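You operate a simulated robot arm through the tools that you are given. There is no shell and no other tool. Be economical: measure what you need, move in short steps, check, and stop when the job is done.

Carry out the task below with a simulated robot arm. There is one attempt and no reset: what you move stays moved.

JOB
Run the bag under the hopper full to its line, then clip it shut.
Fine: yellow clip, from the drawer; slide drawn out, drawer shut.

Only the result counts: the job must be done as asked and must still hold three seconds after the hand-in. Knocking over, shifting, dropping, spilling or breaking anything else fails it.

ROBOT AND FRAMES
A 7-joint arm with a two-finger parallel gripper on a trunk, on a base that drives. Base frame: it is fixed to the floor where the robot stands at the start and does not move with it; the origin is under the middle of the robot, x ahead of it, y to its left, z up; the surface under the hand at the start is at about z = 90. Units: cm, rad, N and s.
With the tool pointing down near the work surface it reaches from about 24 to 70 cm from the robot's upright axis, wherever it stands. Its first joint turns from -2.897 to 2.897 rad. Places, roughly: bagging hopper [70, 20, 110]; drawer under the hopper [50, 0, 70]; hopper slide [60, 20, 90]; red hopper knob [50, 20, 110]. Payload 1.57 kg.
The tool frame sits at the grasp point between the pads (the TCP): z along the fingers, y along the line on which they close. The tips reach 3 cm beyond it. The gripper opens to 8 cm. The fingers are 1.7 cm wide and 1.2 cm thick; the gripper's body (4 by 8.2 cm) begins 8 cm behind the TCP.
Orientation is that of the tool frame in the base frame, as a unit quaternion [w, x, y, z]. With the fingers straight down and closing along the base's y, the tool's x points along the base's -x, its y along +y and its z along -z.

CONTROLS
- The arm moves only by the tool play_rows. Its argument "rows" is text: rows parted by semicolons, each of 7 numbers parted by spaces: the shift along the tool's x, y, z in units of 250 mm (1.0 is 250 mm), then the turn, a rotation vector about the tool's x, y, z in units of 45 degrees (1.0 is 45 degrees), then the closure, from 0 (fully open) to 1 (shut). In form: tx ty tz rx ry rz fingers; .... A call has 1 to 12 rows; each row is the pose to reach, as a shift and turn from the pose commanded when the call began, along the tool's axes at that moment. A call with a number of a shift or a turn outside -1 to 1 is refused whole. A row lasts 0.2 s, in which the tool goes at most 5 cm and 0.15 rad; a call with a longer step from one row to the next is refused whole, and so is a gripper value outside its range. Where a pose cannot be reached the arm comes as near as it can. A force on the tool above 50 N (or 10 N above the force at the start of the call, whichever is more), or a blocked arm, ends the call early, and 0.2 s more pass. Each finger travels about 7.2 cm/s and halts on what it meets, pressing with about 27 N; the grip force reading is that of the motor and also rises with nothing between the fingers. The clock runs only during rows and for 0.2 s after the last one: add rows that repeat a pose to give the fingers time. It gives the time, the measured TCP pose, the force on the tool (base axes), the opening and the grip force at its end, in the units of the frame above (readings bear some noise), with the torque about the TCP (base axes, N m) and any sound that the robot's microphone picked up.
- Cameras (640 x 400 px; columns grow to the right, rows downward): "scene" is now at [-0.33, 15.15, 136.62]; the picture's right is [0.14, -0.99, 0.00], its down [-0.60, -0.09, -0.79] and it looks along [0.78, 0.11, -0.61] (base axes); focal length 214 px, centre (320, 200). "wrist" rides on the gripper at [7.2, -0.7, -12.2] in the tool frame; the picture's right is [0.09, 1.00, 0.00], its down [-0.84, 0.08, -0.54] and it looks along [-0.54, 0.05, 0.84] (tool axes); focal length 238 px, centre (320, 200). There is no depth. A picture from a camera that has moved, and an enlarged one, comes with that camera's place and axes in the base frame and with its lens.
- camera(camera): a new picture of that camera. The clock stands still meanwhile.
- move_column(by): slides the trunk up (or, below 0, down) by that many cm; the arm and the scene camera ride with it, the base frame stays. It gives what a move gives, with no picture.
- steer(legs): drives the robot by 1 to 6 legs, each [ahead, left, turn to the left] in cm, cm and rad, along the robot's own axes; the way and the turn of a leg run together, so that a leg with both is an arc; at most 150 cm and 3.142 rad a leg. The arm and the cameras ride along, it lands a little off, and it stops where it bumps. It gives what a move gives.
- pan_tilt(pan, tilt): turns the head with the scene camera to pan (to the left, within 1.501 rad either way) and tilt (down, from -0.506 to 1.204), counted from straight ahead of the robot. It gives what a move gives.
- zoom(camera, box): a new picture of the part [left, top, right, bottom] of that camera's present view, enlarged. The clock stands still meanwhile.
- sign_off(): hands the job in; it is judged then, once.

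Work in short steps. Places have to be worked out from the pictures, the camera data and where the tool is seen: move nearer, look again, correct. Check each grasp and each placing, and mend what went wrong. You have 120 turns and 78 pictures in all, those below and enlarged ones among them. Open the gripper and draw the arm clear of the work before you hand the job in, unless the task says otherwise; then end with one line.

The tools are called after "Emit:" by a JSON object that holds its "op" and its "data". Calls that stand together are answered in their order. play_rows: Moves the arm, as the interface text tells. Its arguments: {"type":"object","properties":{"rows":{"type":"string"}},"required":["rows"]} The other tools are called the same way: move_column (by) slides the trunk up or down; steer (legs) drives the base; pan_tilt (pan, tilt) turns the head that bears the scene camera; camera (camera) takes a picture; zoom (camera, box) takes an enlarged picture of a part of a camera's view; sign_off () hands the job in.

At the start:

```text
time_s: 0.0
tool_pos: [40.48, 7.21, 129.13]
tcp_rot: [0.0, 0.0, 1.0, 0.0]
wrist_force: [-0.4, 0.0, 0.1]
wrist_torque: [-0.02, -0.03, 0.01]
finger_gap: 8.01
grasp_force: 0.0
trunk travel left (down, up): [-2.5, 9.0]
robot x, y, heading: [-0.05, -0.48, -0.002]
head pan, tilt: [0.143, 0.654]
```

scene: 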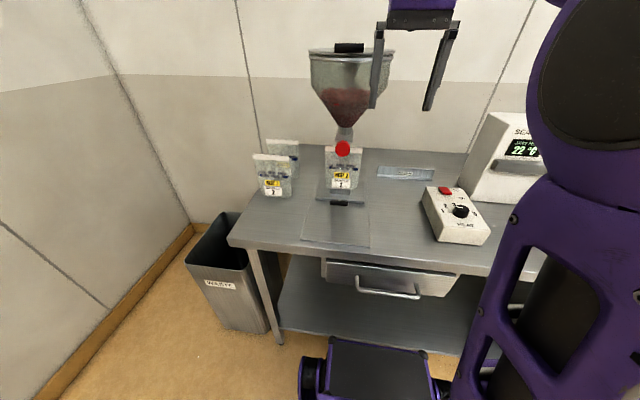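
wrist: 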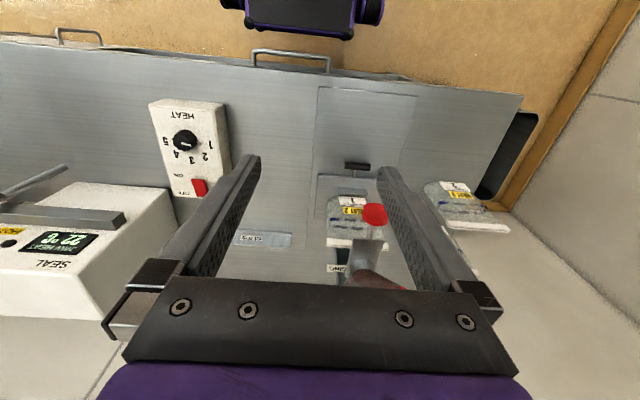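

I begin by enlarging the hopper area and the desk front to see the parts.

Emit:
{"op": "zoom", "data": {"camera": "scene", "box": [240, 30, 440, 155]}}

Emit:
{"op": "zoom", "data": {"camera": "scene", "box": [240, 130, 400, 230]}}

Emit:
{"op": "zoom", "data": {"camera": "scene", "box": [290, 180, 510, 318]}}

```text
3.20 times, centred on (340, 92) of scene
camera zoom: at [-0.33, 15.15, 136.62], right [0.14, -0.99, 0.0], down [-0.6, -0.09, -0.79], along [0.78, 0.11, -0.61], focal length 686 px, centre (256, 544)
```

zoom: 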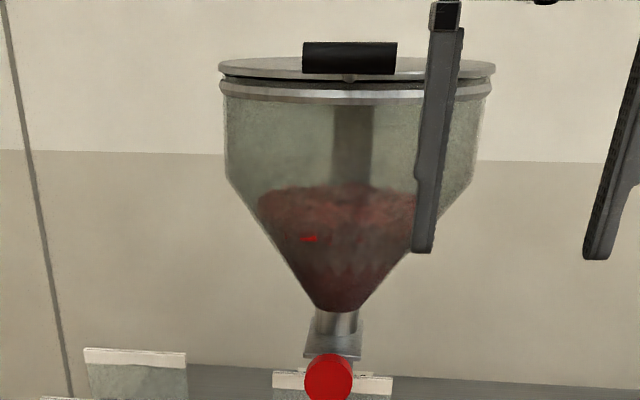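

```text
4.00 times, centred on (320, 180) of scene
camera zoom: at [-0.33, 15.15, 136.62], right [0.14, -0.99, 0.0], down [-0.6, -0.09, -0.79], along [0.78, 0.11, -0.61], focal length 858 px, centre (320, 280)
```

zoom: 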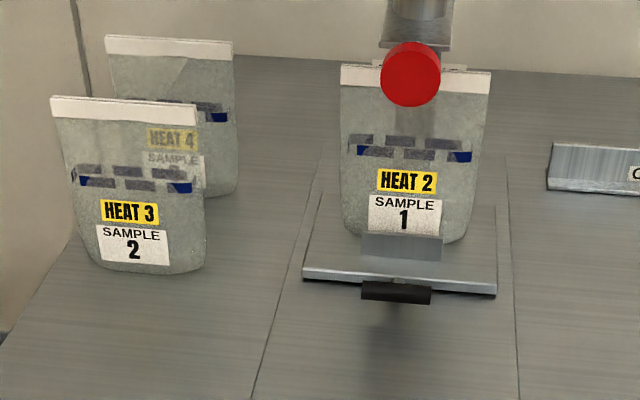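

```text
2.90 times, centred on (400, 249) of scene
camera zoom: at [-0.33, 15.15, 136.62], right [0.14, -0.99, 0.0], down [-0.6, -0.09, -0.79], along [0.78, 0.11, -0.61], focal length 622 px, centre (88, 58)
```

zoom: 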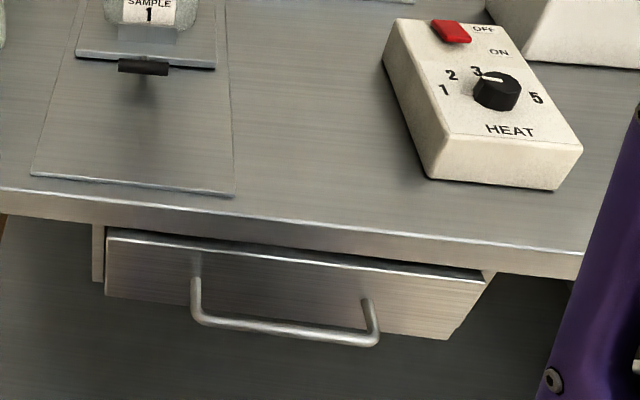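

Knob is about (54,16.7,112) and slide handle about (54.6,16.7,93) by triangulation. I tilt the tool 45° forward and bring the wrist camera to face the bag and knob.

Emit:
{"op": "play_rows", "data": {"rows": "0.003 0.065 0.15 0 -0.167 0 0;0.007 0.13 0.3 0 -0.333 0 0;0.01 0.196 0.46 0 -0.5 0 0;0.013 0.26 0.61 0 -0.667 0 0;0.017 0.326 0.76 0 -0.833 0 0;0.02 0.392 0.92 0 -1 0 0;0.02 0.392 0.92 0 -1 0 0"}}

Emit:
{"op": "camera", "data": {"camera": "wrist"}}

Emit:
{"op": "camera", "data": {"camera": "scene"}}

```text
time_s: 1.6
tool_pos: [39.82, 17.68, 106.18]
tcp_rot: [0.382, -0.008, 0.924, 0.004]
wrist_force: [-0.3, -0.2, 0.1]
wrist_torque: [0.03, -0.05, -0.01]
finger_gap: 8.0
grasp_force: 0.0
trunk travel left (down, up): [-2.5, 9.0]
robot x, y, heading: [0.11, -0.14, -0.004]
head pan, tilt: [0.143, 0.654]
```

```text
72 pictures are left
camera wrist: at [26.14, 16.83, 109.65], right [-0.08, 0.99, -0.06], down [0.21, 0.08, 0.97], along [0.97, 0.07, -0.21], focal length 238 px, centre (320, 200)
```

wrist: 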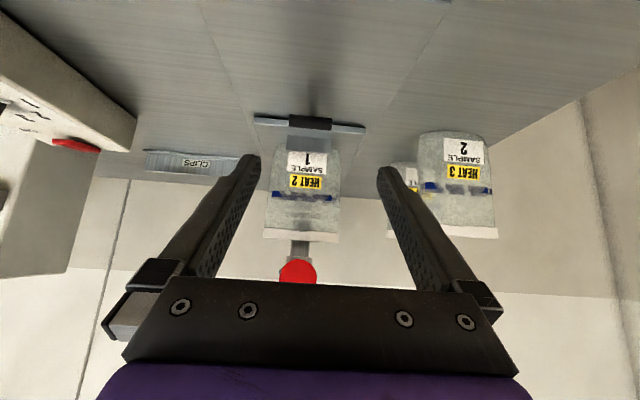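

```text
71 pictures are left
camera scene: at [-2.59, 7.03, 140.1], right [-0.74, -0.67, 0.0], down [-0.18, 0.2, -0.96], along [0.65, -0.71, -0.27], focal length 214 px, centre (320, 200)
```

scene: 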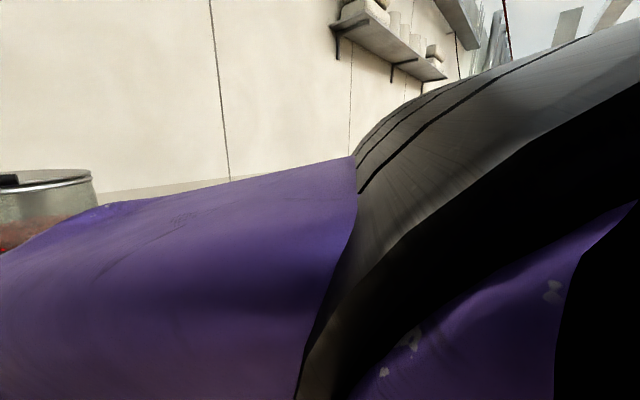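

The scene head appears to have been shoved by the elbow (camera pose changed). I back the base off 12 cm to unfold the arm and re-command the head, then check.

Emit:
{"op": "steer", "data": {"legs": [[-12, 0, 0]]}}

Emit:
{"op": "pan_tilt", "data": {"pan": 0.143, "tilt": 0.6}}

Emit:
{"op": "camera", "data": {"camera": "scene"}}

```text
time_s: 2.8
tool_pos: [27.89, 17.39, 105.96]
tcp_rot: [0.381, -0.004, 0.925, 0.001]
wrist_force: [0.7, -0.2, -0.3]
wrist_torque: [-0.01, 0.0, -0.01]
finger_gap: 8.04
grasp_force: 0.0
trunk travel left (down, up): [-2.5, 9.0]
robot x, y, heading: [-12.1, -0.27, 0.001]
head pan, tilt: [0.143, 0.654]
```

```text
time_s: 3.5
tool_pos: [27.93, 17.45, 105.79]
tcp_rot: [0.378, -0.005, 0.926, 0.001]
wrist_force: [0.0, 1.1, 0.0]
wrist_torque: [-0.02, 0.0, 0.01]
finger_gap: 8.0
grasp_force: 0.0
trunk travel left (down, up): [-2.5, 9.0]
robot x, y, heading: [-11.72, -0.18, 0.002]
head pan, tilt: [0.143, 0.6]
```

```text
70 pictures are left
camera scene: at [-14.71, 6.94, 140.28], right [-0.74, -0.67, 0.0], down [-0.17, 0.19, -0.97], along [0.65, -0.72, -0.25], focal length 214 px, centre (320, 200)
```

scene: 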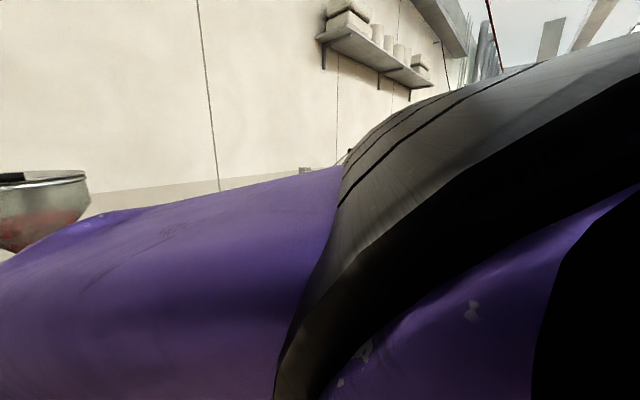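

The elbow still leans on the head; now I extend the arm forward 12 cm to its earlier world place and recheck.

Emit:
{"op": "play_rows", "data": {"rows": "-0.08 0 0.08 0 0 0 0;-0.17 0 0.17 0 0 0 0;-0.26 0 0.26 0 0 0 0;-0.34 0 0.34 0 0 0 0;-0.34 0 0.34 0 0 0 0"}}

Emit:
{"op": "pan_tilt", "data": {"pan": 0.1, "tilt": 0.55}}

Emit:
{"op": "camera", "data": {"camera": "scene"}}

```text
time_s: 4.7
tool_pos: [39.84, 17.65, 105.98]
tcp_rot: [0.382, -0.005, 0.924, 0.002]
wrist_force: [0.7, 0.1, 0.3]
wrist_torque: [0.0, -0.02, 0.0]
finger_gap: 8.02
grasp_force: 0.0
trunk travel left (down, up): [-2.5, 9.0]
robot x, y, heading: [-12.0, 0.02, -0.001]
head pan, tilt: [0.143, 0.6]
```

```text
time_s: 5.3
tool_pos: [39.79, 17.52, 105.95]
tcp_rot: [0.381, -0.004, 0.925, 0.001]
wrist_force: [0.5, -0.6, 0.3]
wrist_torque: [-0.01, -0.01, -0.01]
finger_gap: 8.02
grasp_force: 0.1
trunk travel left (down, up): [-2.5, 9.0]
robot x, y, heading: [-12.05, 0.34, 0.002]
head pan, tilt: [0.099, 0.55]
```

```text
69 pictures are left
camera scene: at [-12.02, 14.8, 137.55], right [0.1, -0.99, 0.0], down [-0.52, -0.05, -0.85], along [0.85, 0.09, -0.52], focal length 214 px, centre (320, 200)
```

scene: 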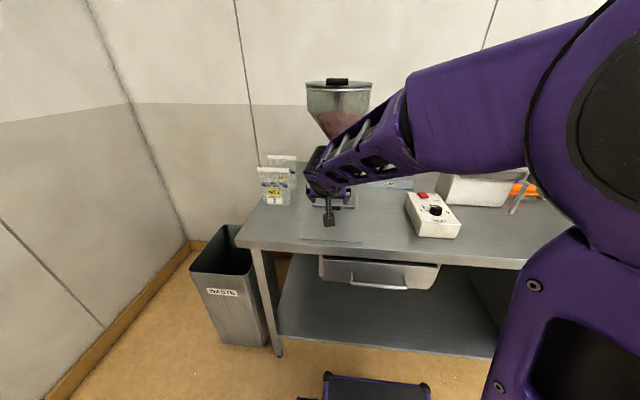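

Head is free again. Now zoom the wrist view on bag, handle and knob.

Emit:
{"op": "zoom", "data": {"camera": "wrist", "box": [220, 90, 400, 203]}}

Emit:
{"op": "zoom", "data": {"camera": "wrist", "box": [220, 180, 400, 293]}}

```text
3.54 times, centred on (310, 146) of wrist
camera zoom: at [26.08, 16.83, 109.55], right [-0.07, 0.99, -0.07], down [0.21, 0.08, 0.97], along [0.97, 0.06, -0.22], focal length 844 px, centre (355, 389)
```

zoom: 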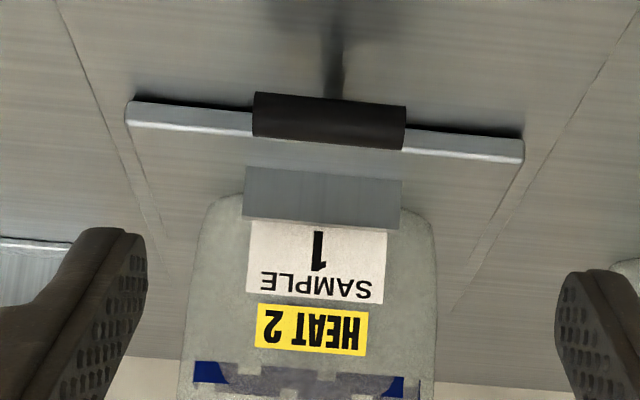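

```text
3.54 times, centred on (310, 236) of wrist
camera zoom: at [26.08, 16.83, 109.55], right [-0.07, 0.99, -0.07], down [0.21, 0.08, 0.97], along [0.97, 0.06, -0.22], focal length 844 px, centre (355, 71)
```

zoom: 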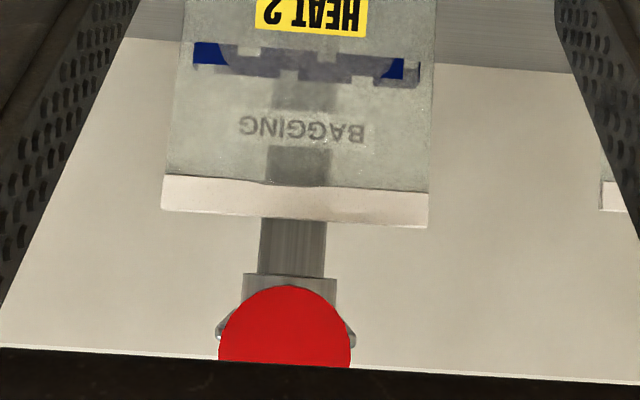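

Bag front seems ~x=65, z 91–107; knob a red disc ~4 cm wide at z=112. I move the open gripper in front of the knob at the same tilt and look.

Emit:
{"op": "play_rows", "data": {"rows": "-0.19 -0.012 0.017 0 0 0 0;-0.373 -0.024 0.034 0 0 0 0;-0.373 -0.024 0.034 0 0 0 0"}}

Emit:
{"op": "camera", "data": {"camera": "wrist"}}

Emit:
{"op": "zoom", "data": {"camera": "scene", "box": [260, 60, 420, 160]}}

```text
time_s: 6.1
tool_pos: [46.99, 17.07, 112.03]
tcp_rot: [0.38, -0.006, 0.925, 0.002]
wrist_force: [0.0, -0.2, -0.1]
wrist_torque: [-0.02, 0.0, -0.03]
finger_gap: 8.0
grasp_force: 0.1
trunk travel left (down, up): [-2.5, 9.0]
robot x, y, heading: [-11.96, -0.27, -0.001]
head pan, tilt: [0.099, 0.55]
```

```text
66 pictures are left
camera wrist: at [33.34, 16.24, 115.51], right [-0.08, 0.99, -0.07], down [0.21, 0.08, 0.97], along [0.97, 0.06, -0.22], focal length 238 px, centre (320, 200)
```

wrist: 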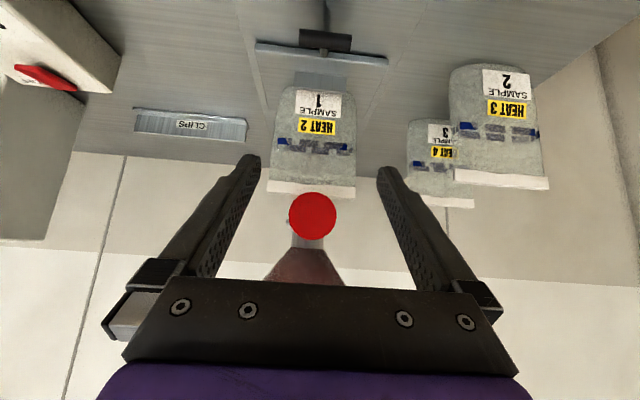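

```text
4.00 times, centred on (340, 110) of scene
camera zoom: at [-12.01, 14.8, 137.55], right [0.1, -0.99, 0.0], down [-0.52, -0.05, -0.85], along [0.85, 0.09, -0.52], focal length 858 px, centre (240, 560)
```

zoom: 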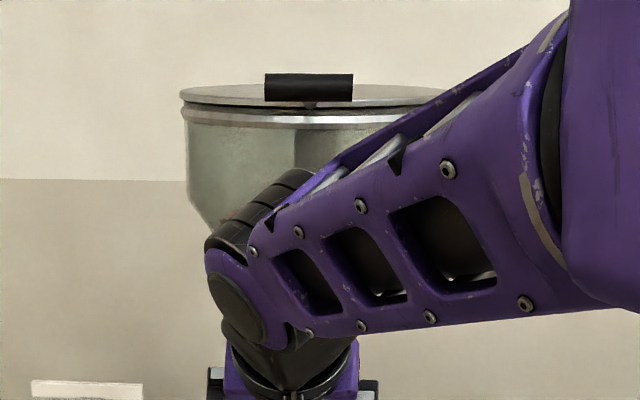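

Knob at about y=16.9, z=112.2. A closer zoom to see stem, gate and the fill line.

Emit:
{"op": "zoom", "data": {"camera": "wrist", "box": [260, 180, 370, 280]}}

Emit:
{"op": "zoom", "data": {"camera": "wrist", "box": [250, 80, 380, 205]}}

```text
4.00 times, centred on (315, 230) of wrist
camera zoom: at [33.34, 16.24, 115.51], right [-0.08, 0.99, -0.07], down [0.21, 0.08, 0.97], along [0.97, 0.06, -0.22], focal length 953 px, centre (340, 80)
```

zoom: 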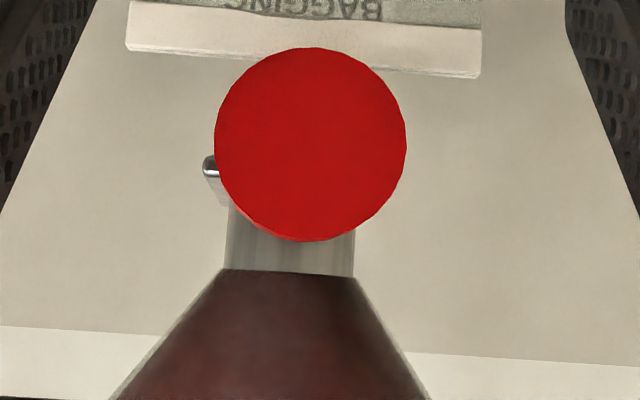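

```text
3.20 times, centred on (315, 142) of wrist
camera zoom: at [33.34, 16.24, 115.51], right [-0.08, 0.99, -0.07], down [0.21, 0.08, 0.97], along [0.97, 0.06, -0.22], focal length 763 px, centre (336, 384)
```

zoom: 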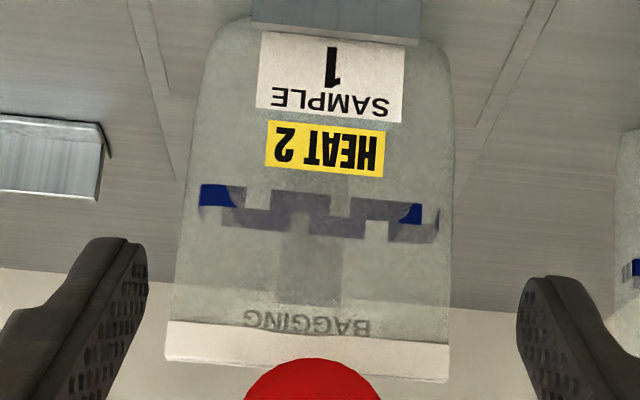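

Line sits at about z≈100, spout axis x≈66 above the bag. I move in around the knob and close on it.

Emit:
{"op": "play_rows", "data": {"rows": "-0.1 -0.004 0.096 0 0 0 0;-0.204 -0.007 0.192 0 0 0 0;-0.204 -0.007 0.192 0 0 0 0;-0.204 -0.007 0.192 0 0 0 0.3;-0.204 -0.007 0.192 0 0 0 0.5;-0.204 -0.007 0.192 0 0 0 0.6;-0.204 -0.007 0.192 0 0 0 0.6"}}

Emit:
{"op": "camera", "data": {"camera": "wrist"}}

```text
time_s: 7.7
tool_pos: [54.02, 16.76, 112.17]
tcp_rot: [0.381, -0.005, 0.925, 0.002]
wrist_force: [1.9, 4.3, 1.1]
wrist_torque: [0.04, 0.01, -0.08]
finger_gap: 3.96
grasp_force: 44.8
trunk travel left (down, up): [-2.5, 9.0]
robot x, y, heading: [-11.85, -0.21, 0.006]
head pan, tilt: [0.099, 0.55]
```

```text
62 pictures are left
camera wrist: at [40.38, 16.1, 115.76], right [-0.08, 0.99, -0.07], down [0.21, 0.08, 0.97], along [0.97, 0.06, -0.22], focal length 238 px, centre (320, 200)
```

wrist: 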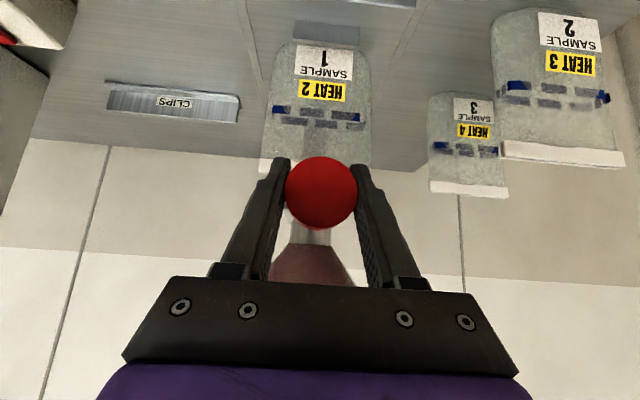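

Grip on the knob holds (3.96 cm). I test with a 1 cm pull and return in one call, watching force, sound and any flow.

Emit:
{"op": "play_rows", "data": {"rows": "0.014 0 -0.014 0 0 0 0.6;0.028 0 -0.028 0 0 0 0.6;0.028 0 -0.028 0 0 0 0.6"}}

Emit:
{"op": "zoom", "data": {"camera": "wrist", "box": [240, 20, 400, 180]}}

```text
time_s: 8.5
tool_pos: [53.1, 16.94, 112.05]
tcp_rot: [0.379, -0.006, 0.925, 0.001]
wrist_force: [-0.7, 5.4, -2.9]
wrist_torque: [-0.16, 0.56, 0.07]
finger_gap: 3.97
grasp_force: 24.2
trunk travel left (down, up): [-2.5, 9.0]
robot x, y, heading: [-11.99, 0.26, 0.002]
head pan, tilt: [0.099, 0.55]
```

```text
2.50 times, centred on (320, 100) of wrist
camera zoom: at [39.38, 16.11, 115.65], right [-0.08, 0.99, -0.07], down [0.22, 0.08, 0.97], along [0.97, 0.06, -0.22], focal length 596 px, centre (320, 450)
```

zoom: 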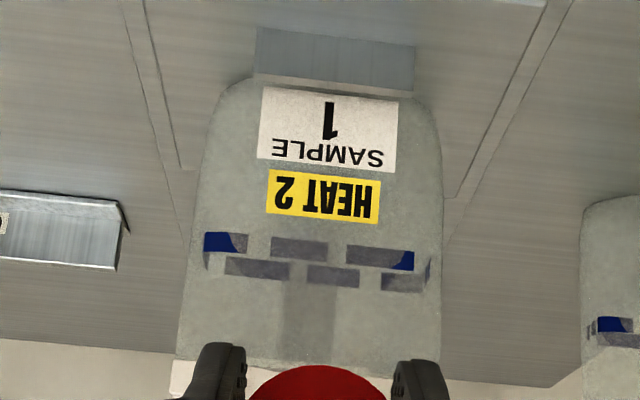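

Knob follows with little force; nothing flowing yet. Pull another centimetre and look.

Emit:
{"op": "play_rows", "data": {"rows": "0.014 0 -0.014 0 0 0 0.6;0.028 0 -0.028 0 0 0 0.6"}}

Emit:
{"op": "zoom", "data": {"camera": "wrist", "box": [220, 20, 420, 220]}}

```text
time_s: 9.1
tool_pos: [52.74, 16.81, 111.96]
tcp_rot: [0.381, -0.006, 0.925, 0.002]
wrist_force: [35.7, 11.7, -3.7]
wrist_torque: [-0.06, 0.07, -0.08]
finger_gap: 4.0
grasp_force: 45.0
trunk travel left (down, up): [-2.5, 9.0]
robot x, y, heading: [-11.8, 0.18, -0.003]
head pan, tilt: [0.099, 0.55]
```

```text
2.00 times, centred on (320, 120) of wrist
camera zoom: at [38.99, 16.1, 115.61], right [-0.08, 0.99, -0.07], down [0.21, 0.08, 0.97], along [0.97, 0.06, -0.22], focal length 477 px, centre (320, 360)
```

zoom: 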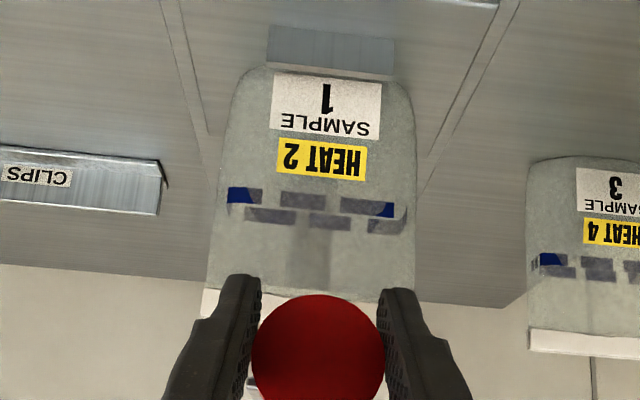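

The pull meets a stop (~36 N at 1.2 cm). I ease it slightly and wait to see whether the powder runs.

Emit:
{"op": "play_rows", "data": {"rows": "-0.014 0 0.014 0 0 0 0.6;-0.014 0 0.014 0 0 0 0.6"}}

Emit:
{"op": "camera", "data": {"camera": "wrist"}}

Emit:
{"op": "zoom", "data": {"camera": "scene", "box": [260, 60, 420, 220]}}

```text
time_s: 9.7
tool_pos: [52.73, 16.94, 112.02]
tcp_rot: [0.38, -0.005, 0.925, 0.001]
wrist_force: [5.1, 4.3, -2.5]
wrist_torque: [-0.12, 0.13, 0.01]
finger_gap: 3.93
grasp_force: 44.6
trunk travel left (down, up): [-2.5, 9.0]
robot x, y, heading: [-12.29, -0.21, -0.003]
head pan, tilt: [0.099, 0.55]
```

```text
59 pictures are left
camera wrist: at [39.03, 16.13, 115.67], right [-0.07, 0.99, -0.07], down [0.21, 0.08, 0.97], along [0.97, 0.06, -0.22], focal length 238 px, centre (320, 200)
```

wrist: 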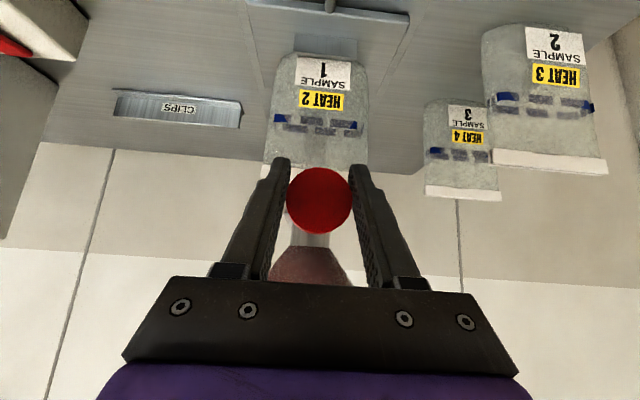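

```text
2.50 times, centred on (340, 140) of scene
camera zoom: at [-11.98, 14.85, 137.54], right [0.1, -0.99, 0.0], down [-0.52, -0.05, -0.85], along [0.85, 0.09, -0.52], focal length 536 px, centre (270, 350)
```

zoom: 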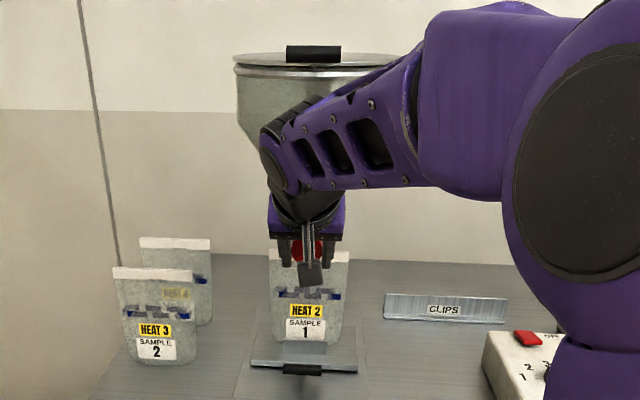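

Size of the knob in view suggests the pads slipped and the knob did not move, so it may turn or push instead. I release, back off, and look at the valve from the side.

Emit:
{"op": "play_rows", "data": {"rows": "0 0 0 0 0 0 0.2;0 0 0 0 0 0 0;0 0 0 0 0 0 0;0.1 0 -0.1 0 0 0 0;0.2 0 -0.2 0 0 0 0;0.257 0.133 -0.143 0.12 0 0.12 0;0.257 0.267 -0.143 0.24 0 0.24 0;0.257 0.4 -0.143 0.36 0 0.36 0;0.257 0.4 -0.143 0.48 0 0.48 0;0.257 0.4 -0.143 0.6 0 0.6 0;0.257 0.4 -0.143 0.707 0 0.707 0;0.257 0.4 -0.143 0.707 0 0.707 0"}}

Emit:
{"op": "camera", "data": {"camera": "wrist"}}

```text
time_s: 12.3
tool_pos: [45.54, 26.85, 110.07]
tcp_rot: [0.353, 0.349, 0.856, -0.146]
wrist_force: [-0.4, 0.4, 0.3]
wrist_torque: [-0.01, 0.01, 0.02]
finger_gap: 8.0
grasp_force: 0.1
trunk travel left (down, up): [-2.5, 9.0]
robot x, y, heading: [-11.87, -0.32, 0.003]
head pan, tilt: [0.099, 0.55]
```

```text
57 pictures are left
camera wrist: at [35.35, 35.99, 113.63], right [0.65, 0.76, -0.07], down [0.21, -0.09, 0.97], along [0.73, -0.65, -0.21], focal length 238 px, centre (320, 200)
```

wrist: 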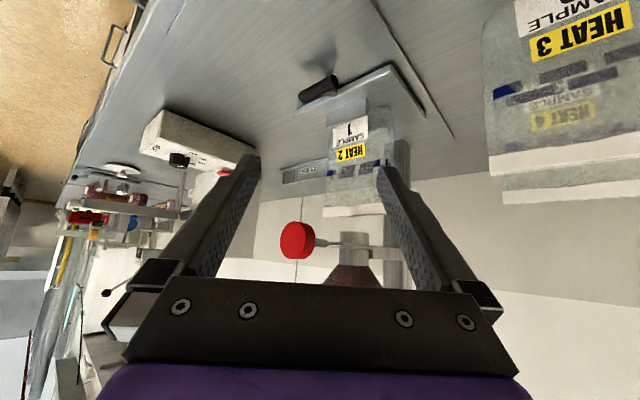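

Emit:
{"op": "zoom", "data": {"camera": "wrist", "box": [260, 190, 420, 290]}}

```text
4.00 times, centred on (340, 240) of wrist
camera zoom: at [35.35, 35.99, 113.63], right [0.65, 0.76, -0.07], down [0.21, -0.09, 0.97], along [0.73, -0.65, -0.21], focal length 953 px, centre (240, 40)
```

zoom: 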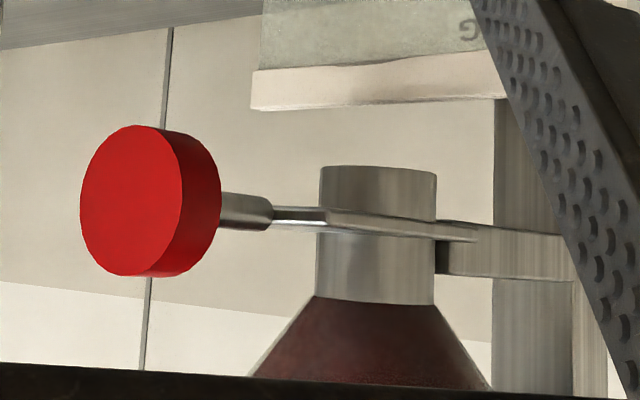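

It is a sliding gate: knob (x≈52.9–54.4), a 1 cm rod to x≈58.8, then the gate plate. I'll hook the fingers round the rod behind the knob so it can't slip; first undo the yaw and stand off in front.

Emit:
{"op": "play_rows", "data": {"rows": "-0.071 -0.047 -0.004 -0.118 0 -0.118 0;-0.142 -0.094 -0.009 -0.236 0 -0.236 0;-0.213 -0.142 -0.013 -0.354 0 -0.354 0;-0.284 -0.189 -0.017 -0.472 0 -0.472 0;-0.355 -0.236 -0.022 -0.59 0 -0.59 0;-0.426 -0.283 -0.026 -0.707 0 -0.707 0;-0.426 -0.283 -0.026 -0.707 0 -0.707 0"}}

```text
time_s: 13.9
tool_pos: [45.68, 16.67, 118.04]
tcp_rot: [0.381, -0.005, 0.925, 0.001]
wrist_force: [0.4, 0.3, -0.2]
wrist_torque: [0.0, 0.01, 0.0]
finger_gap: 7.98
grasp_force: 0.0
trunk travel left (down, up): [-2.5, 9.0]
robot x, y, heading: [-12.15, -0.08, -0.001]
head pan, tilt: [0.099, 0.55]
```

Now tilt to 30° and move in straddling the knob with the rod between the pads; then close.

Emit:
{"op": "play_rows", "data": {"rows": "-0.04 0.003 0.1 0 0.111 0 0;-0.09 0.005 0.2 0 0.222 0 0;-0.14 0.008 0.3 0 0.333 0 0;-0.184 0.008 0.404 0 0.333 0 0;-0.184 0.008 0.404 0 0.333 0 0"}}

Emit:
{"op": "camera", "data": {"camera": "wrist"}}

```text
time_s: 15.1
tool_pos: [55.99, 16.72, 114.07]
tcp_rot: [0.257, -0.004, 0.966, 0.0]
wrist_force: [1.1, -0.2, -0.2]
wrist_torque: [0.01, 0.01, 0.0]
finger_gap: 8.01
grasp_force: 0.0
trunk travel left (down, up): [-2.5, 9.0]
robot x, y, heading: [-11.95, -0.19, 0.003]
head pan, tilt: [0.099, 0.55]
```

```text
55 pictures are left
camera wrist: at [43.67, 15.99, 121.07], right [-0.09, 0.99, -0.05], down [0.46, 0.08, 0.89], along [0.88, 0.06, -0.46], focal length 238 px, centre (320, 200)
```

wrist: 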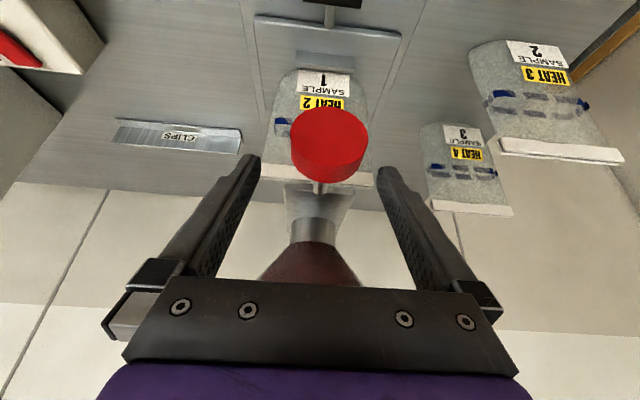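

Rod lies between the pads with the plate starting at x≈59. Closing on the rod.

Emit:
{"op": "play_rows", "data": {"rows": "0 0 0 0 0 0 0.4;0 0 0 0 0 0 0.8;0 0 0 0 0 0 0.95;0 0 0 0 0 0 0.95;0 0 0 0 0 0 0.95"}}

Emit:
{"op": "camera", "data": {"camera": "wrist"}}

```text
time_s: 16.3
tool_pos: [55.92, 16.84, 114.05]
tcp_rot: [0.257, -0.005, 0.966, 0.0]
wrist_force: [1.0, 4.4, 0.4]
wrist_torque: [0.11, -0.08, -0.23]
finger_gap: 1.04
grasp_force: 28.1
trunk travel left (down, up): [-2.5, 9.0]
robot x, y, heading: [-11.9, 0.4, 0.008]
head pan, tilt: [0.099, 0.55]
```

```text
54 pictures are left
camera wrist: at [43.63, 16.11, 121.08], right [-0.09, 0.99, -0.05], down [0.46, 0.08, 0.89], along [0.89, 0.06, -0.46], focal length 238 px, centre (320, 200)
```

wrist: 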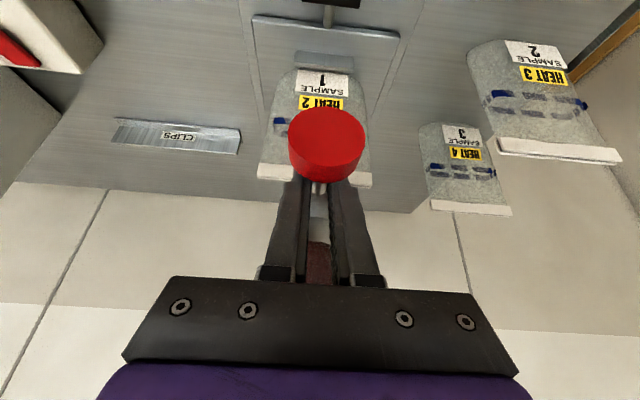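

Rod gripped (1.04 cm). Pull 1.5 cm towards the robot in small steps.

Emit:
{"op": "play_rows", "data": {"rows": "0.012 0 -0.007 0 0 0 0.95;0.024 0 -0.014 0 0 0 0.95;0.036 0 -0.021 0 0 0 0.95;0.052 0 -0.03 0 0 0 0.95"}}

Emit:
{"op": "camera", "data": {"camera": "wrist"}}

```text
time_s: 17.3
tool_pos: [55.34, 16.82, 114.0]
tcp_rot: [0.263, -0.004, 0.965, 0.001]
wrist_force: [26.6, 3.9, -6.7]
wrist_torque: [0.34, 0.07, 0.01]
finger_gap: 1.12
grasp_force: 28.6
trunk travel left (down, up): [-2.5, 9.0]
robot x, y, heading: [-11.67, -0.24, 0.004]
head pan, tilt: [0.099, 0.55]
stopped in row 4: the force on the tool passed its limit at 55 N (the readings are from after the stop); the commanded pose is now the measured one
```

```text
53 pictures are left
camera wrist: at [43.02, 16.12, 120.95], right [-0.09, 1.0, -0.05], down [0.45, 0.08, 0.89], along [0.89, 0.06, -0.45], focal length 238 px, centre (320, 200)
```

wrist: 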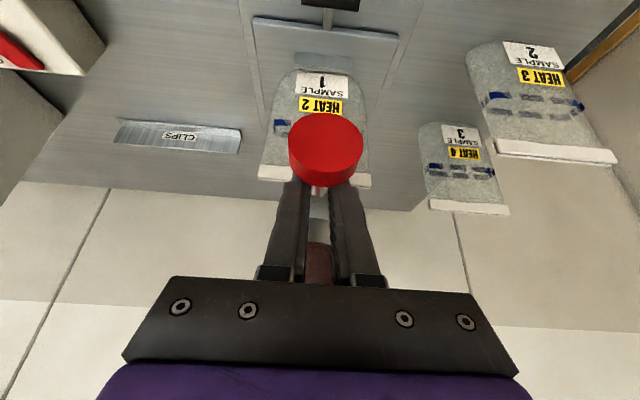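

Pulling is firmly blocked (55 N), so the gate is not opened by pulling. I try pushing it in gently, and read the force.

Emit:
{"op": "play_rows", "data": {"rows": "-0.012 0 0.007 0 0 0 0.95;-0.024 0 0.014 0 0 0 0.95;-0.036 0 0.021 0 0 0 0.95;-0.048 0 0.028 0 0 0 0.95"}}

Emit:
{"op": "zoom", "data": {"camera": "wrist", "box": [240, 60, 400, 260]}}

```text
time_s: 18.3
tool_pos: [56.42, 16.87, 114.12]
tcp_rot: [0.261, -0.004, 0.965, 0.002]
wrist_force: [-2.3, 2.7, -18.7]
wrist_torque: [-0.11, 0.69, -0.3]
finger_gap: 1.06
grasp_force: 28.0
trunk travel left (down, up): [-2.5, 9.0]
robot x, y, heading: [-12.15, -0.19, 0.003]
head pan, tilt: [0.099, 0.55]
```

```text
2.00 times, centred on (320, 160) of wrist
camera zoom: at [44.07, 16.13, 121.07], right [-0.09, 0.99, -0.05], down [0.45, 0.08, 0.89], along [0.89, 0.06, -0.46], focal length 477 px, centre (320, 280)
```

zoom: 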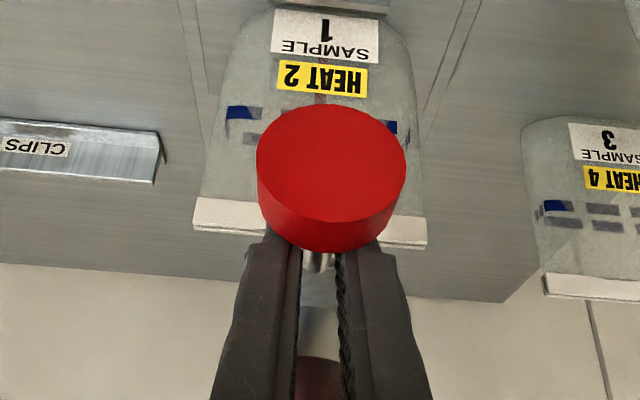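

The knob seems to have gone in about 1 cm easily. Check for flow with the scene camera.

Emit:
{"op": "zoom", "data": {"camera": "scene", "box": [290, 140, 390, 220]}}

```text
5.00 times, centred on (340, 180) of scene
camera zoom: at [-11.84, 14.87, 137.52], right [0.1, -0.99, 0.0], down [-0.52, -0.05, -0.85], along [0.85, 0.09, -0.52], focal length 1072 px, centre (220, 300)
```

zoom: 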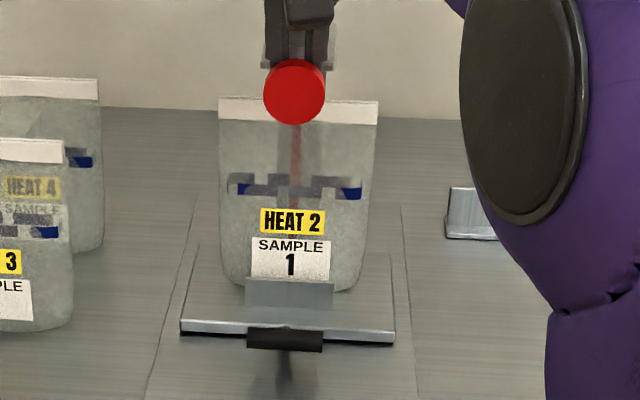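

A red stream falls into the bag: pushing in opens the gate. I hold for about 1 s and look at the level.

Emit:
{"op": "play_rows", "data": {"rows": "0 0 0 0 0 0 0.95;0 0 0 0 0 0 0.95;0 0 0 0 0 0 0.95;0 0 0 0 0 0 0.95"}}

Emit:
{"op": "zoom", "data": {"camera": "scene", "box": [290, 140, 390, 220]}}

```text
time_s: 19.3
tool_pos: [56.38, 16.75, 114.18]
tcp_rot: [0.261, -0.005, 0.965, 0.002]
wrist_force: [-2.5, 3.6, -22.6]
wrist_torque: [0.07, 0.31, -0.15]
finger_gap: 1.04
grasp_force: 28.5
trunk travel left (down, up): [-2.5, 9.0]
robot x, y, heading: [-11.7, 0.34, -0.001]
head pan, tilt: [0.099, 0.55]
```

```text
5.00 times, centred on (340, 180) of scene
camera zoom: at [-11.8, 14.89, 137.53], right [0.1, -0.99, 0.0], down [-0.52, -0.05, -0.85], along [0.85, 0.09, -0.52], focal length 1072 px, centre (220, 300)
```

zoom: 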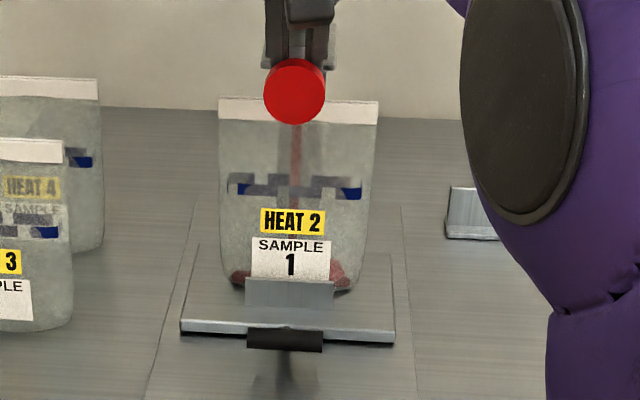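

Filling at roughly 15–20 px/s of ~100 px to the line. Hold 2 s more.

Emit:
{"op": "play_rows", "data": {"rows": "0 0 0 0 0 0 0.95;0 0 0 0 0 0 0.95;0 0 0 0 0 0 0.95;0 0 0 0 0 0 0.95;0 0 0 0 0 0 0.95;0 0 0 0 0 0 0.95;0 0 0 0 0 0 0.95;0 0 0 0 0 0 0.95;0 0 0 0 0 0 0.95"}}

Emit:
{"op": "zoom", "data": {"camera": "scene", "box": [310, 155, 370, 215]}}

```text
time_s: 21.3
tool_pos: [56.36, 16.84, 114.22]
tcp_rot: [0.262, -0.005, 0.965, 0.001]
wrist_force: [-2.5, 5.2, -21.9]
wrist_torque: [0.09, 0.32, -0.16]
finger_gap: 1.05
grasp_force: 28.5
trunk travel left (down, up): [-2.5, 9.0]
robot x, y, heading: [-12.37, 0.13, -0.001]
head pan, tilt: [0.099, 0.55]
```

```text
6.67 times, centred on (340, 185) of scene
camera zoom: at [-11.8, 14.9, 137.53], right [0.1, -0.99, 0.0], down [-0.52, -0.05, -0.85], along [0.85, 0.09, -0.52], focal length 1430 px, centre (187, 300)
```

zoom: 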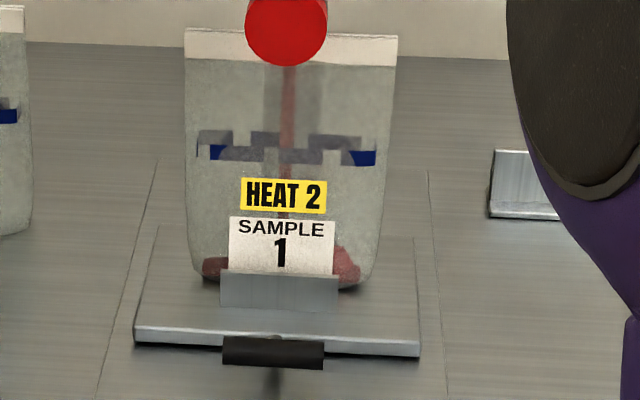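

About a quarter full after 3.3 s. Hold another ~4.8 s in two calls, then look.

Emit:
{"op": "play_rows", "data": {"rows": "0 0 0 0 0 0 0.95;0 0 0 0 0 0 0.95;0 0 0 0 0 0 0.95;0 0 0 0 0 0 0.95;0 0 0 0 0 0 0.95;0 0 0 0 0 0 0.95;0 0 0 0 0 0 0.95;0 0 0 0 0 0 0.95;0 0 0 0 0 0 0.95;0 0 0 0 0 0 0.95;0 0 0 0 0 0 0.95;0 0 0 0 0 0 0.95"}}

Emit:
{"op": "zoom", "data": {"camera": "scene", "box": [310, 155, 370, 215]}}

```text
time_s: 23.9
tool_pos: [56.51, 16.81, 114.12]
tcp_rot: [0.262, -0.004, 0.965, 0.0]
wrist_force: [-3.1, 6.3, -21.5]
wrist_torque: [0.09, 0.31, -0.11]
finger_gap: 1.06
grasp_force: 28.4
trunk travel left (down, up): [-2.5, 9.0]
robot x, y, heading: [-11.96, 0.0, 0.0]
head pan, tilt: [0.099, 0.55]
```

```text
6.67 times, centred on (340, 185) of scene
camera zoom: at [-11.81, 14.91, 137.53], right [0.1, -0.99, 0.0], down [-0.52, -0.05, -0.85], along [0.85, 0.09, -0.52], focal length 1430 px, centre (187, 300)
```

zoom: 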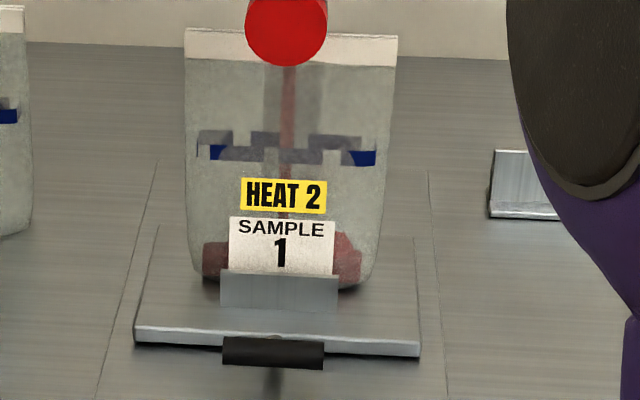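

Rate ≈6 px/s now, ~80 px to go. Hold three more full calls (~7.8 s).

Emit:
{"op": "play_rows", "data": {"rows": "0 0 0 0 0 0 0.95;0 0 0 0 0 0 0.95;0 0 0 0 0 0 0.95;0 0 0 0 0 0 0.95;0 0 0 0 0 0 0.95;0 0 0 0 0 0 0.95;0 0 0 0 0 0 0.95;0 0 0 0 0 0 0.95;0 0 0 0 0 0 0.95;0 0 0 0 0 0 0.95;0 0 0 0 0 0 0.95;0 0 0 0 0 0 0.95"}}

Emit:
{"op": "play_rows", "data": {"rows": "0 0 0 0 0 0 0.95;0 0 0 0 0 0 0.95;0 0 0 0 0 0 0.95;0 0 0 0 0 0 0.95;0 0 0 0 0 0 0.95;0 0 0 0 0 0 0.95;0 0 0 0 0 0 0.95;0 0 0 0 0 0 0.95;0 0 0 0 0 0 0.95;0 0 0 0 0 0 0.95;0 0 0 0 0 0 0.95;0 0 0 0 0 0 0.95"}}

Emit:
{"op": "zoom", "data": {"camera": "scene", "box": [310, 155, 370, 215]}}

```text
time_s: 26.5
tool_pos: [56.48, 16.97, 114.22]
tcp_rot: [0.262, -0.003, 0.965, 0.001]
wrist_force: [-3.0, 7.4, -20.1]
wrist_torque: [0.09, 0.29, -0.15]
finger_gap: 1.04
grasp_force: 28.0
trunk travel left (down, up): [-2.5, 9.0]
robot x, y, heading: [-12.02, -0.03, -0.001]
head pan, tilt: [0.099, 0.55]
```

```text
time_s: 29.1
tool_pos: [56.4, 16.74, 114.41]
tcp_rot: [0.262, -0.004, 0.965, 0.0]
wrist_force: [-2.6, 6.2, -17.2]
wrist_torque: [0.09, 0.3, -0.12]
finger_gap: 1.04
grasp_force: 28.0
trunk travel left (down, up): [-2.5, 9.0]
robot x, y, heading: [-11.96, -0.51, 0.001]
head pan, tilt: [0.099, 0.55]
```

```text
6.67 times, centred on (340, 185) of scene
camera zoom: at [-11.84, 14.9, 137.53], right [0.1, -0.99, 0.0], down [-0.52, -0.05, -0.85], along [0.85, 0.09, -0.52], focal length 1430 px, centre (187, 300)
```

zoom: 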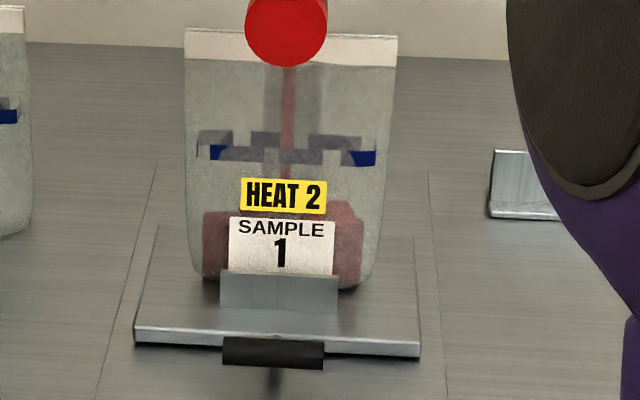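

Level now ~212 with line at ~155: about 9 s to go. Hold 5.2 s and look.

Emit:
{"op": "play_rows", "data": {"rows": "0 0 0 0 0 0 0.95;0 0 0 0 0 0 0.95;0 0 0 0 0 0 0.95;0 0 0 0 0 0 0.95;0 0 0 0 0 0 0.95;0 0 0 0 0 0 0.95;0 0 0 0 0 0 0.95;0 0 0 0 0 0 0.95;0 0 0 0 0 0 0.95;0 0 0 0 0 0 0.95;0 0 0 0 0 0 0.95;0 0 0 0 0 0 0.95"}}

Emit:
{"op": "play_rows", "data": {"rows": "0 0 0 0 0 0 0.95;0 0 0 0 0 0 0.95;0 0 0 0 0 0 0.95;0 0 0 0 0 0 0.95;0 0 0 0 0 0 0.95;0 0 0 0 0 0 0.95;0 0 0 0 0 0 0.95;0 0 0 0 0 0 0.95;0 0 0 0 0 0 0.95;0 0 0 0 0 0 0.95;0 0 0 0 0 0 0.95;0 0 0 0 0 0 0.95"}}

Emit:
{"op": "zoom", "data": {"camera": "scene", "box": [310, 155, 370, 215]}}

```text
time_s: 31.7
tool_pos: [56.47, 16.85, 114.26]
tcp_rot: [0.262, -0.004, 0.965, 0.001]
wrist_force: [-2.5, 7.5, -15.6]
wrist_torque: [0.12, 0.26, -0.14]
finger_gap: 1.07
grasp_force: 28.5
trunk travel left (down, up): [-2.5, 9.0]
robot x, y, heading: [-11.93, -0.21, 0.002]
head pan, tilt: [0.099, 0.55]
```

```text
time_s: 34.3
tool_pos: [56.35, 16.9, 114.29]
tcp_rot: [0.262, -0.003, 0.965, 0.001]
wrist_force: [-3.1, 6.7, -14.5]
wrist_torque: [0.12, 0.22, -0.09]
finger_gap: 1.05
grasp_force: 28.4
trunk travel left (down, up): [-2.5, 9.0]
robot x, y, heading: [-11.76, 0.04, 0.007]
head pan, tilt: [0.099, 0.55]
```

```text
6.67 times, centred on (340, 185) of scene
camera zoom: at [-11.87, 14.9, 137.53], right [0.1, -0.99, 0.0], down [-0.52, -0.05, -0.85], along [0.85, 0.09, -0.52], focal length 1430 px, centre (187, 300)
```

zoom: 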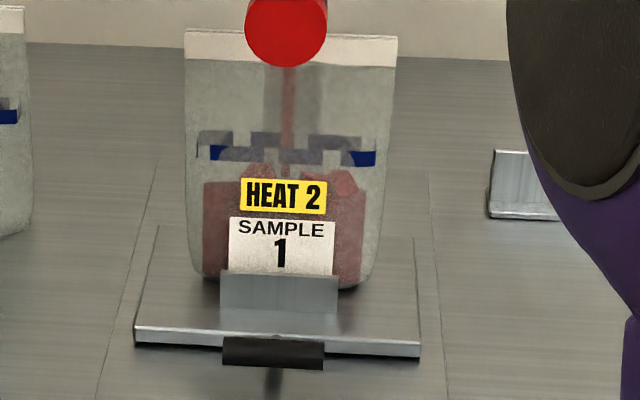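

Edge at ~180, heap ~168; line at ~155. Hold 2 s more and look.

Emit:
{"op": "play_rows", "data": {"rows": "0 0 0 0 0 0 0.95;0 0 0 0 0 0 0.95;0 0 0 0 0 0 0.95;0 0 0 0 0 0 0.95;0 0 0 0 0 0 0.95;0 0 0 0 0 0 0.95;0 0 0 0 0 0 0.95;0 0 0 0 0 0 0.95;0 0 0 0 0 0 0.95"}}

Emit:
{"op": "zoom", "data": {"camera": "scene", "box": [320, 160, 360, 200]}}

```text
time_s: 36.3
tool_pos: [56.49, 16.81, 114.35]
tcp_rot: [0.262, -0.005, 0.965, 0.001]
wrist_force: [-2.6, 7.7, -12.6]
wrist_torque: [0.13, 0.2, -0.13]
finger_gap: 1.02
grasp_force: 28.9
trunk travel left (down, up): [-2.5, 9.0]
robot x, y, heading: [-12.0, -0.07, 0.004]
head pan, tilt: [0.099, 0.55]
```

```text
10.00 times, centred on (340, 180) of scene
camera zoom: at [-11.88, 14.9, 137.53], right [0.1, -0.99, 0.0], down [-0.52, -0.05, -0.85], along [0.85, 0.09, -0.52], focal length 2145 px, centre (120, 400)
```

zoom: 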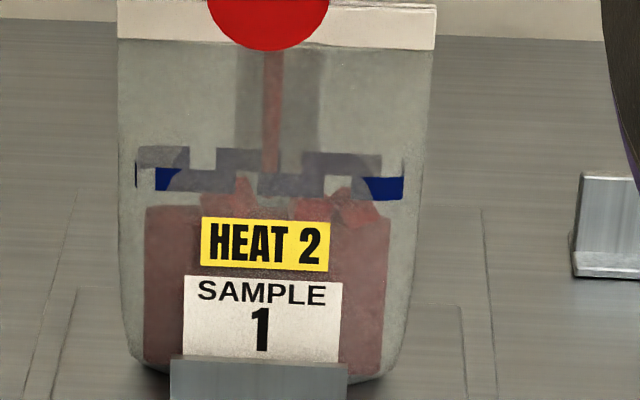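

Heap ~14 px and edges ~25 px under the line at ~9 px/s: about 2 s left. Hold 1.2 s and look again.

Emit:
{"op": "play_rows", "data": {"rows": "0 0 0 0 0 0 0.95;0 0 0 0 0 0 0.95;0 0 0 0 0 0 0.95;0 0 0 0 0 0 0.95;0 0 0 0 0 0 0.95"}}

Emit:
{"op": "zoom", "data": {"camera": "scene", "box": [320, 160, 360, 200]}}

Emit:
{"op": "zoom", "data": {"camera": "wrist", "box": [240, 60, 400, 260]}}

```text
time_s: 37.5
tool_pos: [56.49, 16.85, 114.37]
tcp_rot: [0.263, -0.004, 0.965, 0.002]
wrist_force: [-3.3, 7.3, -11.7]
wrist_torque: [0.14, 0.22, -0.13]
finger_gap: 1.02
grasp_force: 28.3
trunk travel left (down, up): [-2.5, 9.0]
robot x, y, heading: [-11.85, -0.2, 0.004]
head pan, tilt: [0.099, 0.55]
```

```text
10.00 times, centred on (340, 180) of scene
camera zoom: at [-11.89, 14.9, 137.53], right [0.1, -0.99, 0.0], down [-0.52, -0.05, -0.85], along [0.85, 0.09, -0.52], focal length 2145 px, centre (120, 400)
```

zoom: 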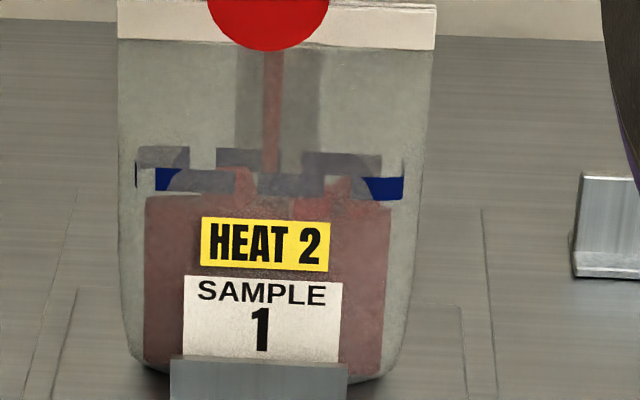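

```text
2.00 times, centred on (320, 160) of wrist
camera zoom: at [44.04, 16.13, 121.23], right [-0.09, 0.99, -0.05], down [0.45, 0.08, 0.89], along [0.89, 0.06, -0.45], focal length 477 px, centre (320, 280)
```

zoom: 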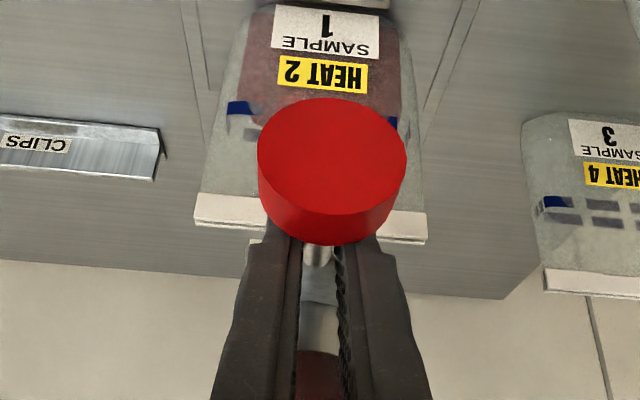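

Edges ~17 px, heap ~7 px below the line: ~1.4 s. I hold 0.8 s and then pull the gate shut in the same call.

Emit:
{"op": "play_rows", "data": {"rows": "0 0 0 0 0 0 0.95;0 0 0 0 0 0 0.95;0 0 0 0 0 0 0.95;0 0 0 0 0 0 0.95;0.02 0 -0.0115 0 0 0 0.95;0.04 0 -0.023 0 0 0 0.95;0.05 0 -0.029 0 0 0 0.95"}}

Emit:
{"op": "zoom", "data": {"camera": "scene", "box": [320, 160, 360, 200]}}

```text
time_s: 39.1
tool_pos: [55.18, 16.73, 114.32]
tcp_rot: [0.266, -0.004, 0.964, 0.001]
wrist_force: [25.5, 12.9, -3.7]
wrist_torque: [0.11, -0.36, -0.25]
finger_gap: 1.1
grasp_force: 28.1
trunk travel left (down, up): [-2.5, 9.0]
robot x, y, heading: [-12.04, -0.39, -0.001]
head pan, tilt: [0.099, 0.55]
```

```text
10.00 times, centred on (340, 180) of scene
camera zoom: at [-11.63, 14.96, 137.54], right [0.1, -0.99, 0.0], down [-0.52, -0.05, -0.85], along [0.85, 0.09, -0.52], focal length 2145 px, centre (120, 400)
```

zoom: 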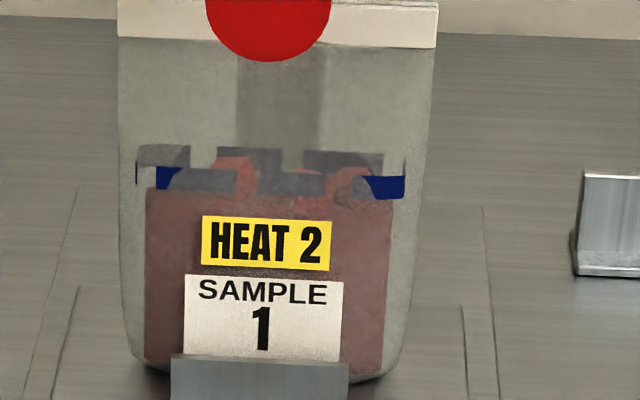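

Stream stopped; fill sits at the line band (edges just at its lower part, heap a bit above). Gate closed. I open and withdraw along the tool axis.

Emit:
{"op": "play_rows", "data": {"rows": "0 0 0 0 0 0 0.5;0 0 0 0 0 0 0.2;0 0 0 0 0 0 0;0 0 0 0 0 0 0;0 0 -0.15 0 0 0 0;0 0 -0.32 0 0 0 0;0 0 -0.5 0 0 0 0;0.1 0 -0.6 0 0 0 0;0.1 0 -0.6 0 0 0 0"}}

Emit:
{"op": "camera", "data": {"camera": "wrist"}}

```text
time_s: 41.1
tool_pos: [45.45, 16.63, 125.77]
tcp_rot: [0.263, -0.004, 0.965, 0.001]
wrist_force: [0.1, -0.3, 0.5]
wrist_torque: [0.03, 0.02, -0.04]
finger_gap: 7.97
grasp_force: 0.0
trunk travel left (down, up): [-2.5, 9.0]
robot x, y, heading: [-11.87, -0.26, 0.001]
head pan, tilt: [0.099, 0.55]
```

```text
41 pictures are left
camera wrist: at [33.03, 15.87, 132.59], right [-0.09, 0.99, -0.05], down [0.45, 0.08, 0.89], along [0.89, 0.06, -0.45], focal length 238 px, centre (320, 200)
```

wrist: 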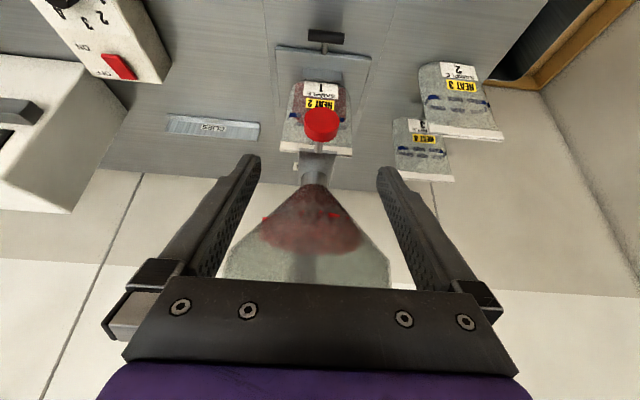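

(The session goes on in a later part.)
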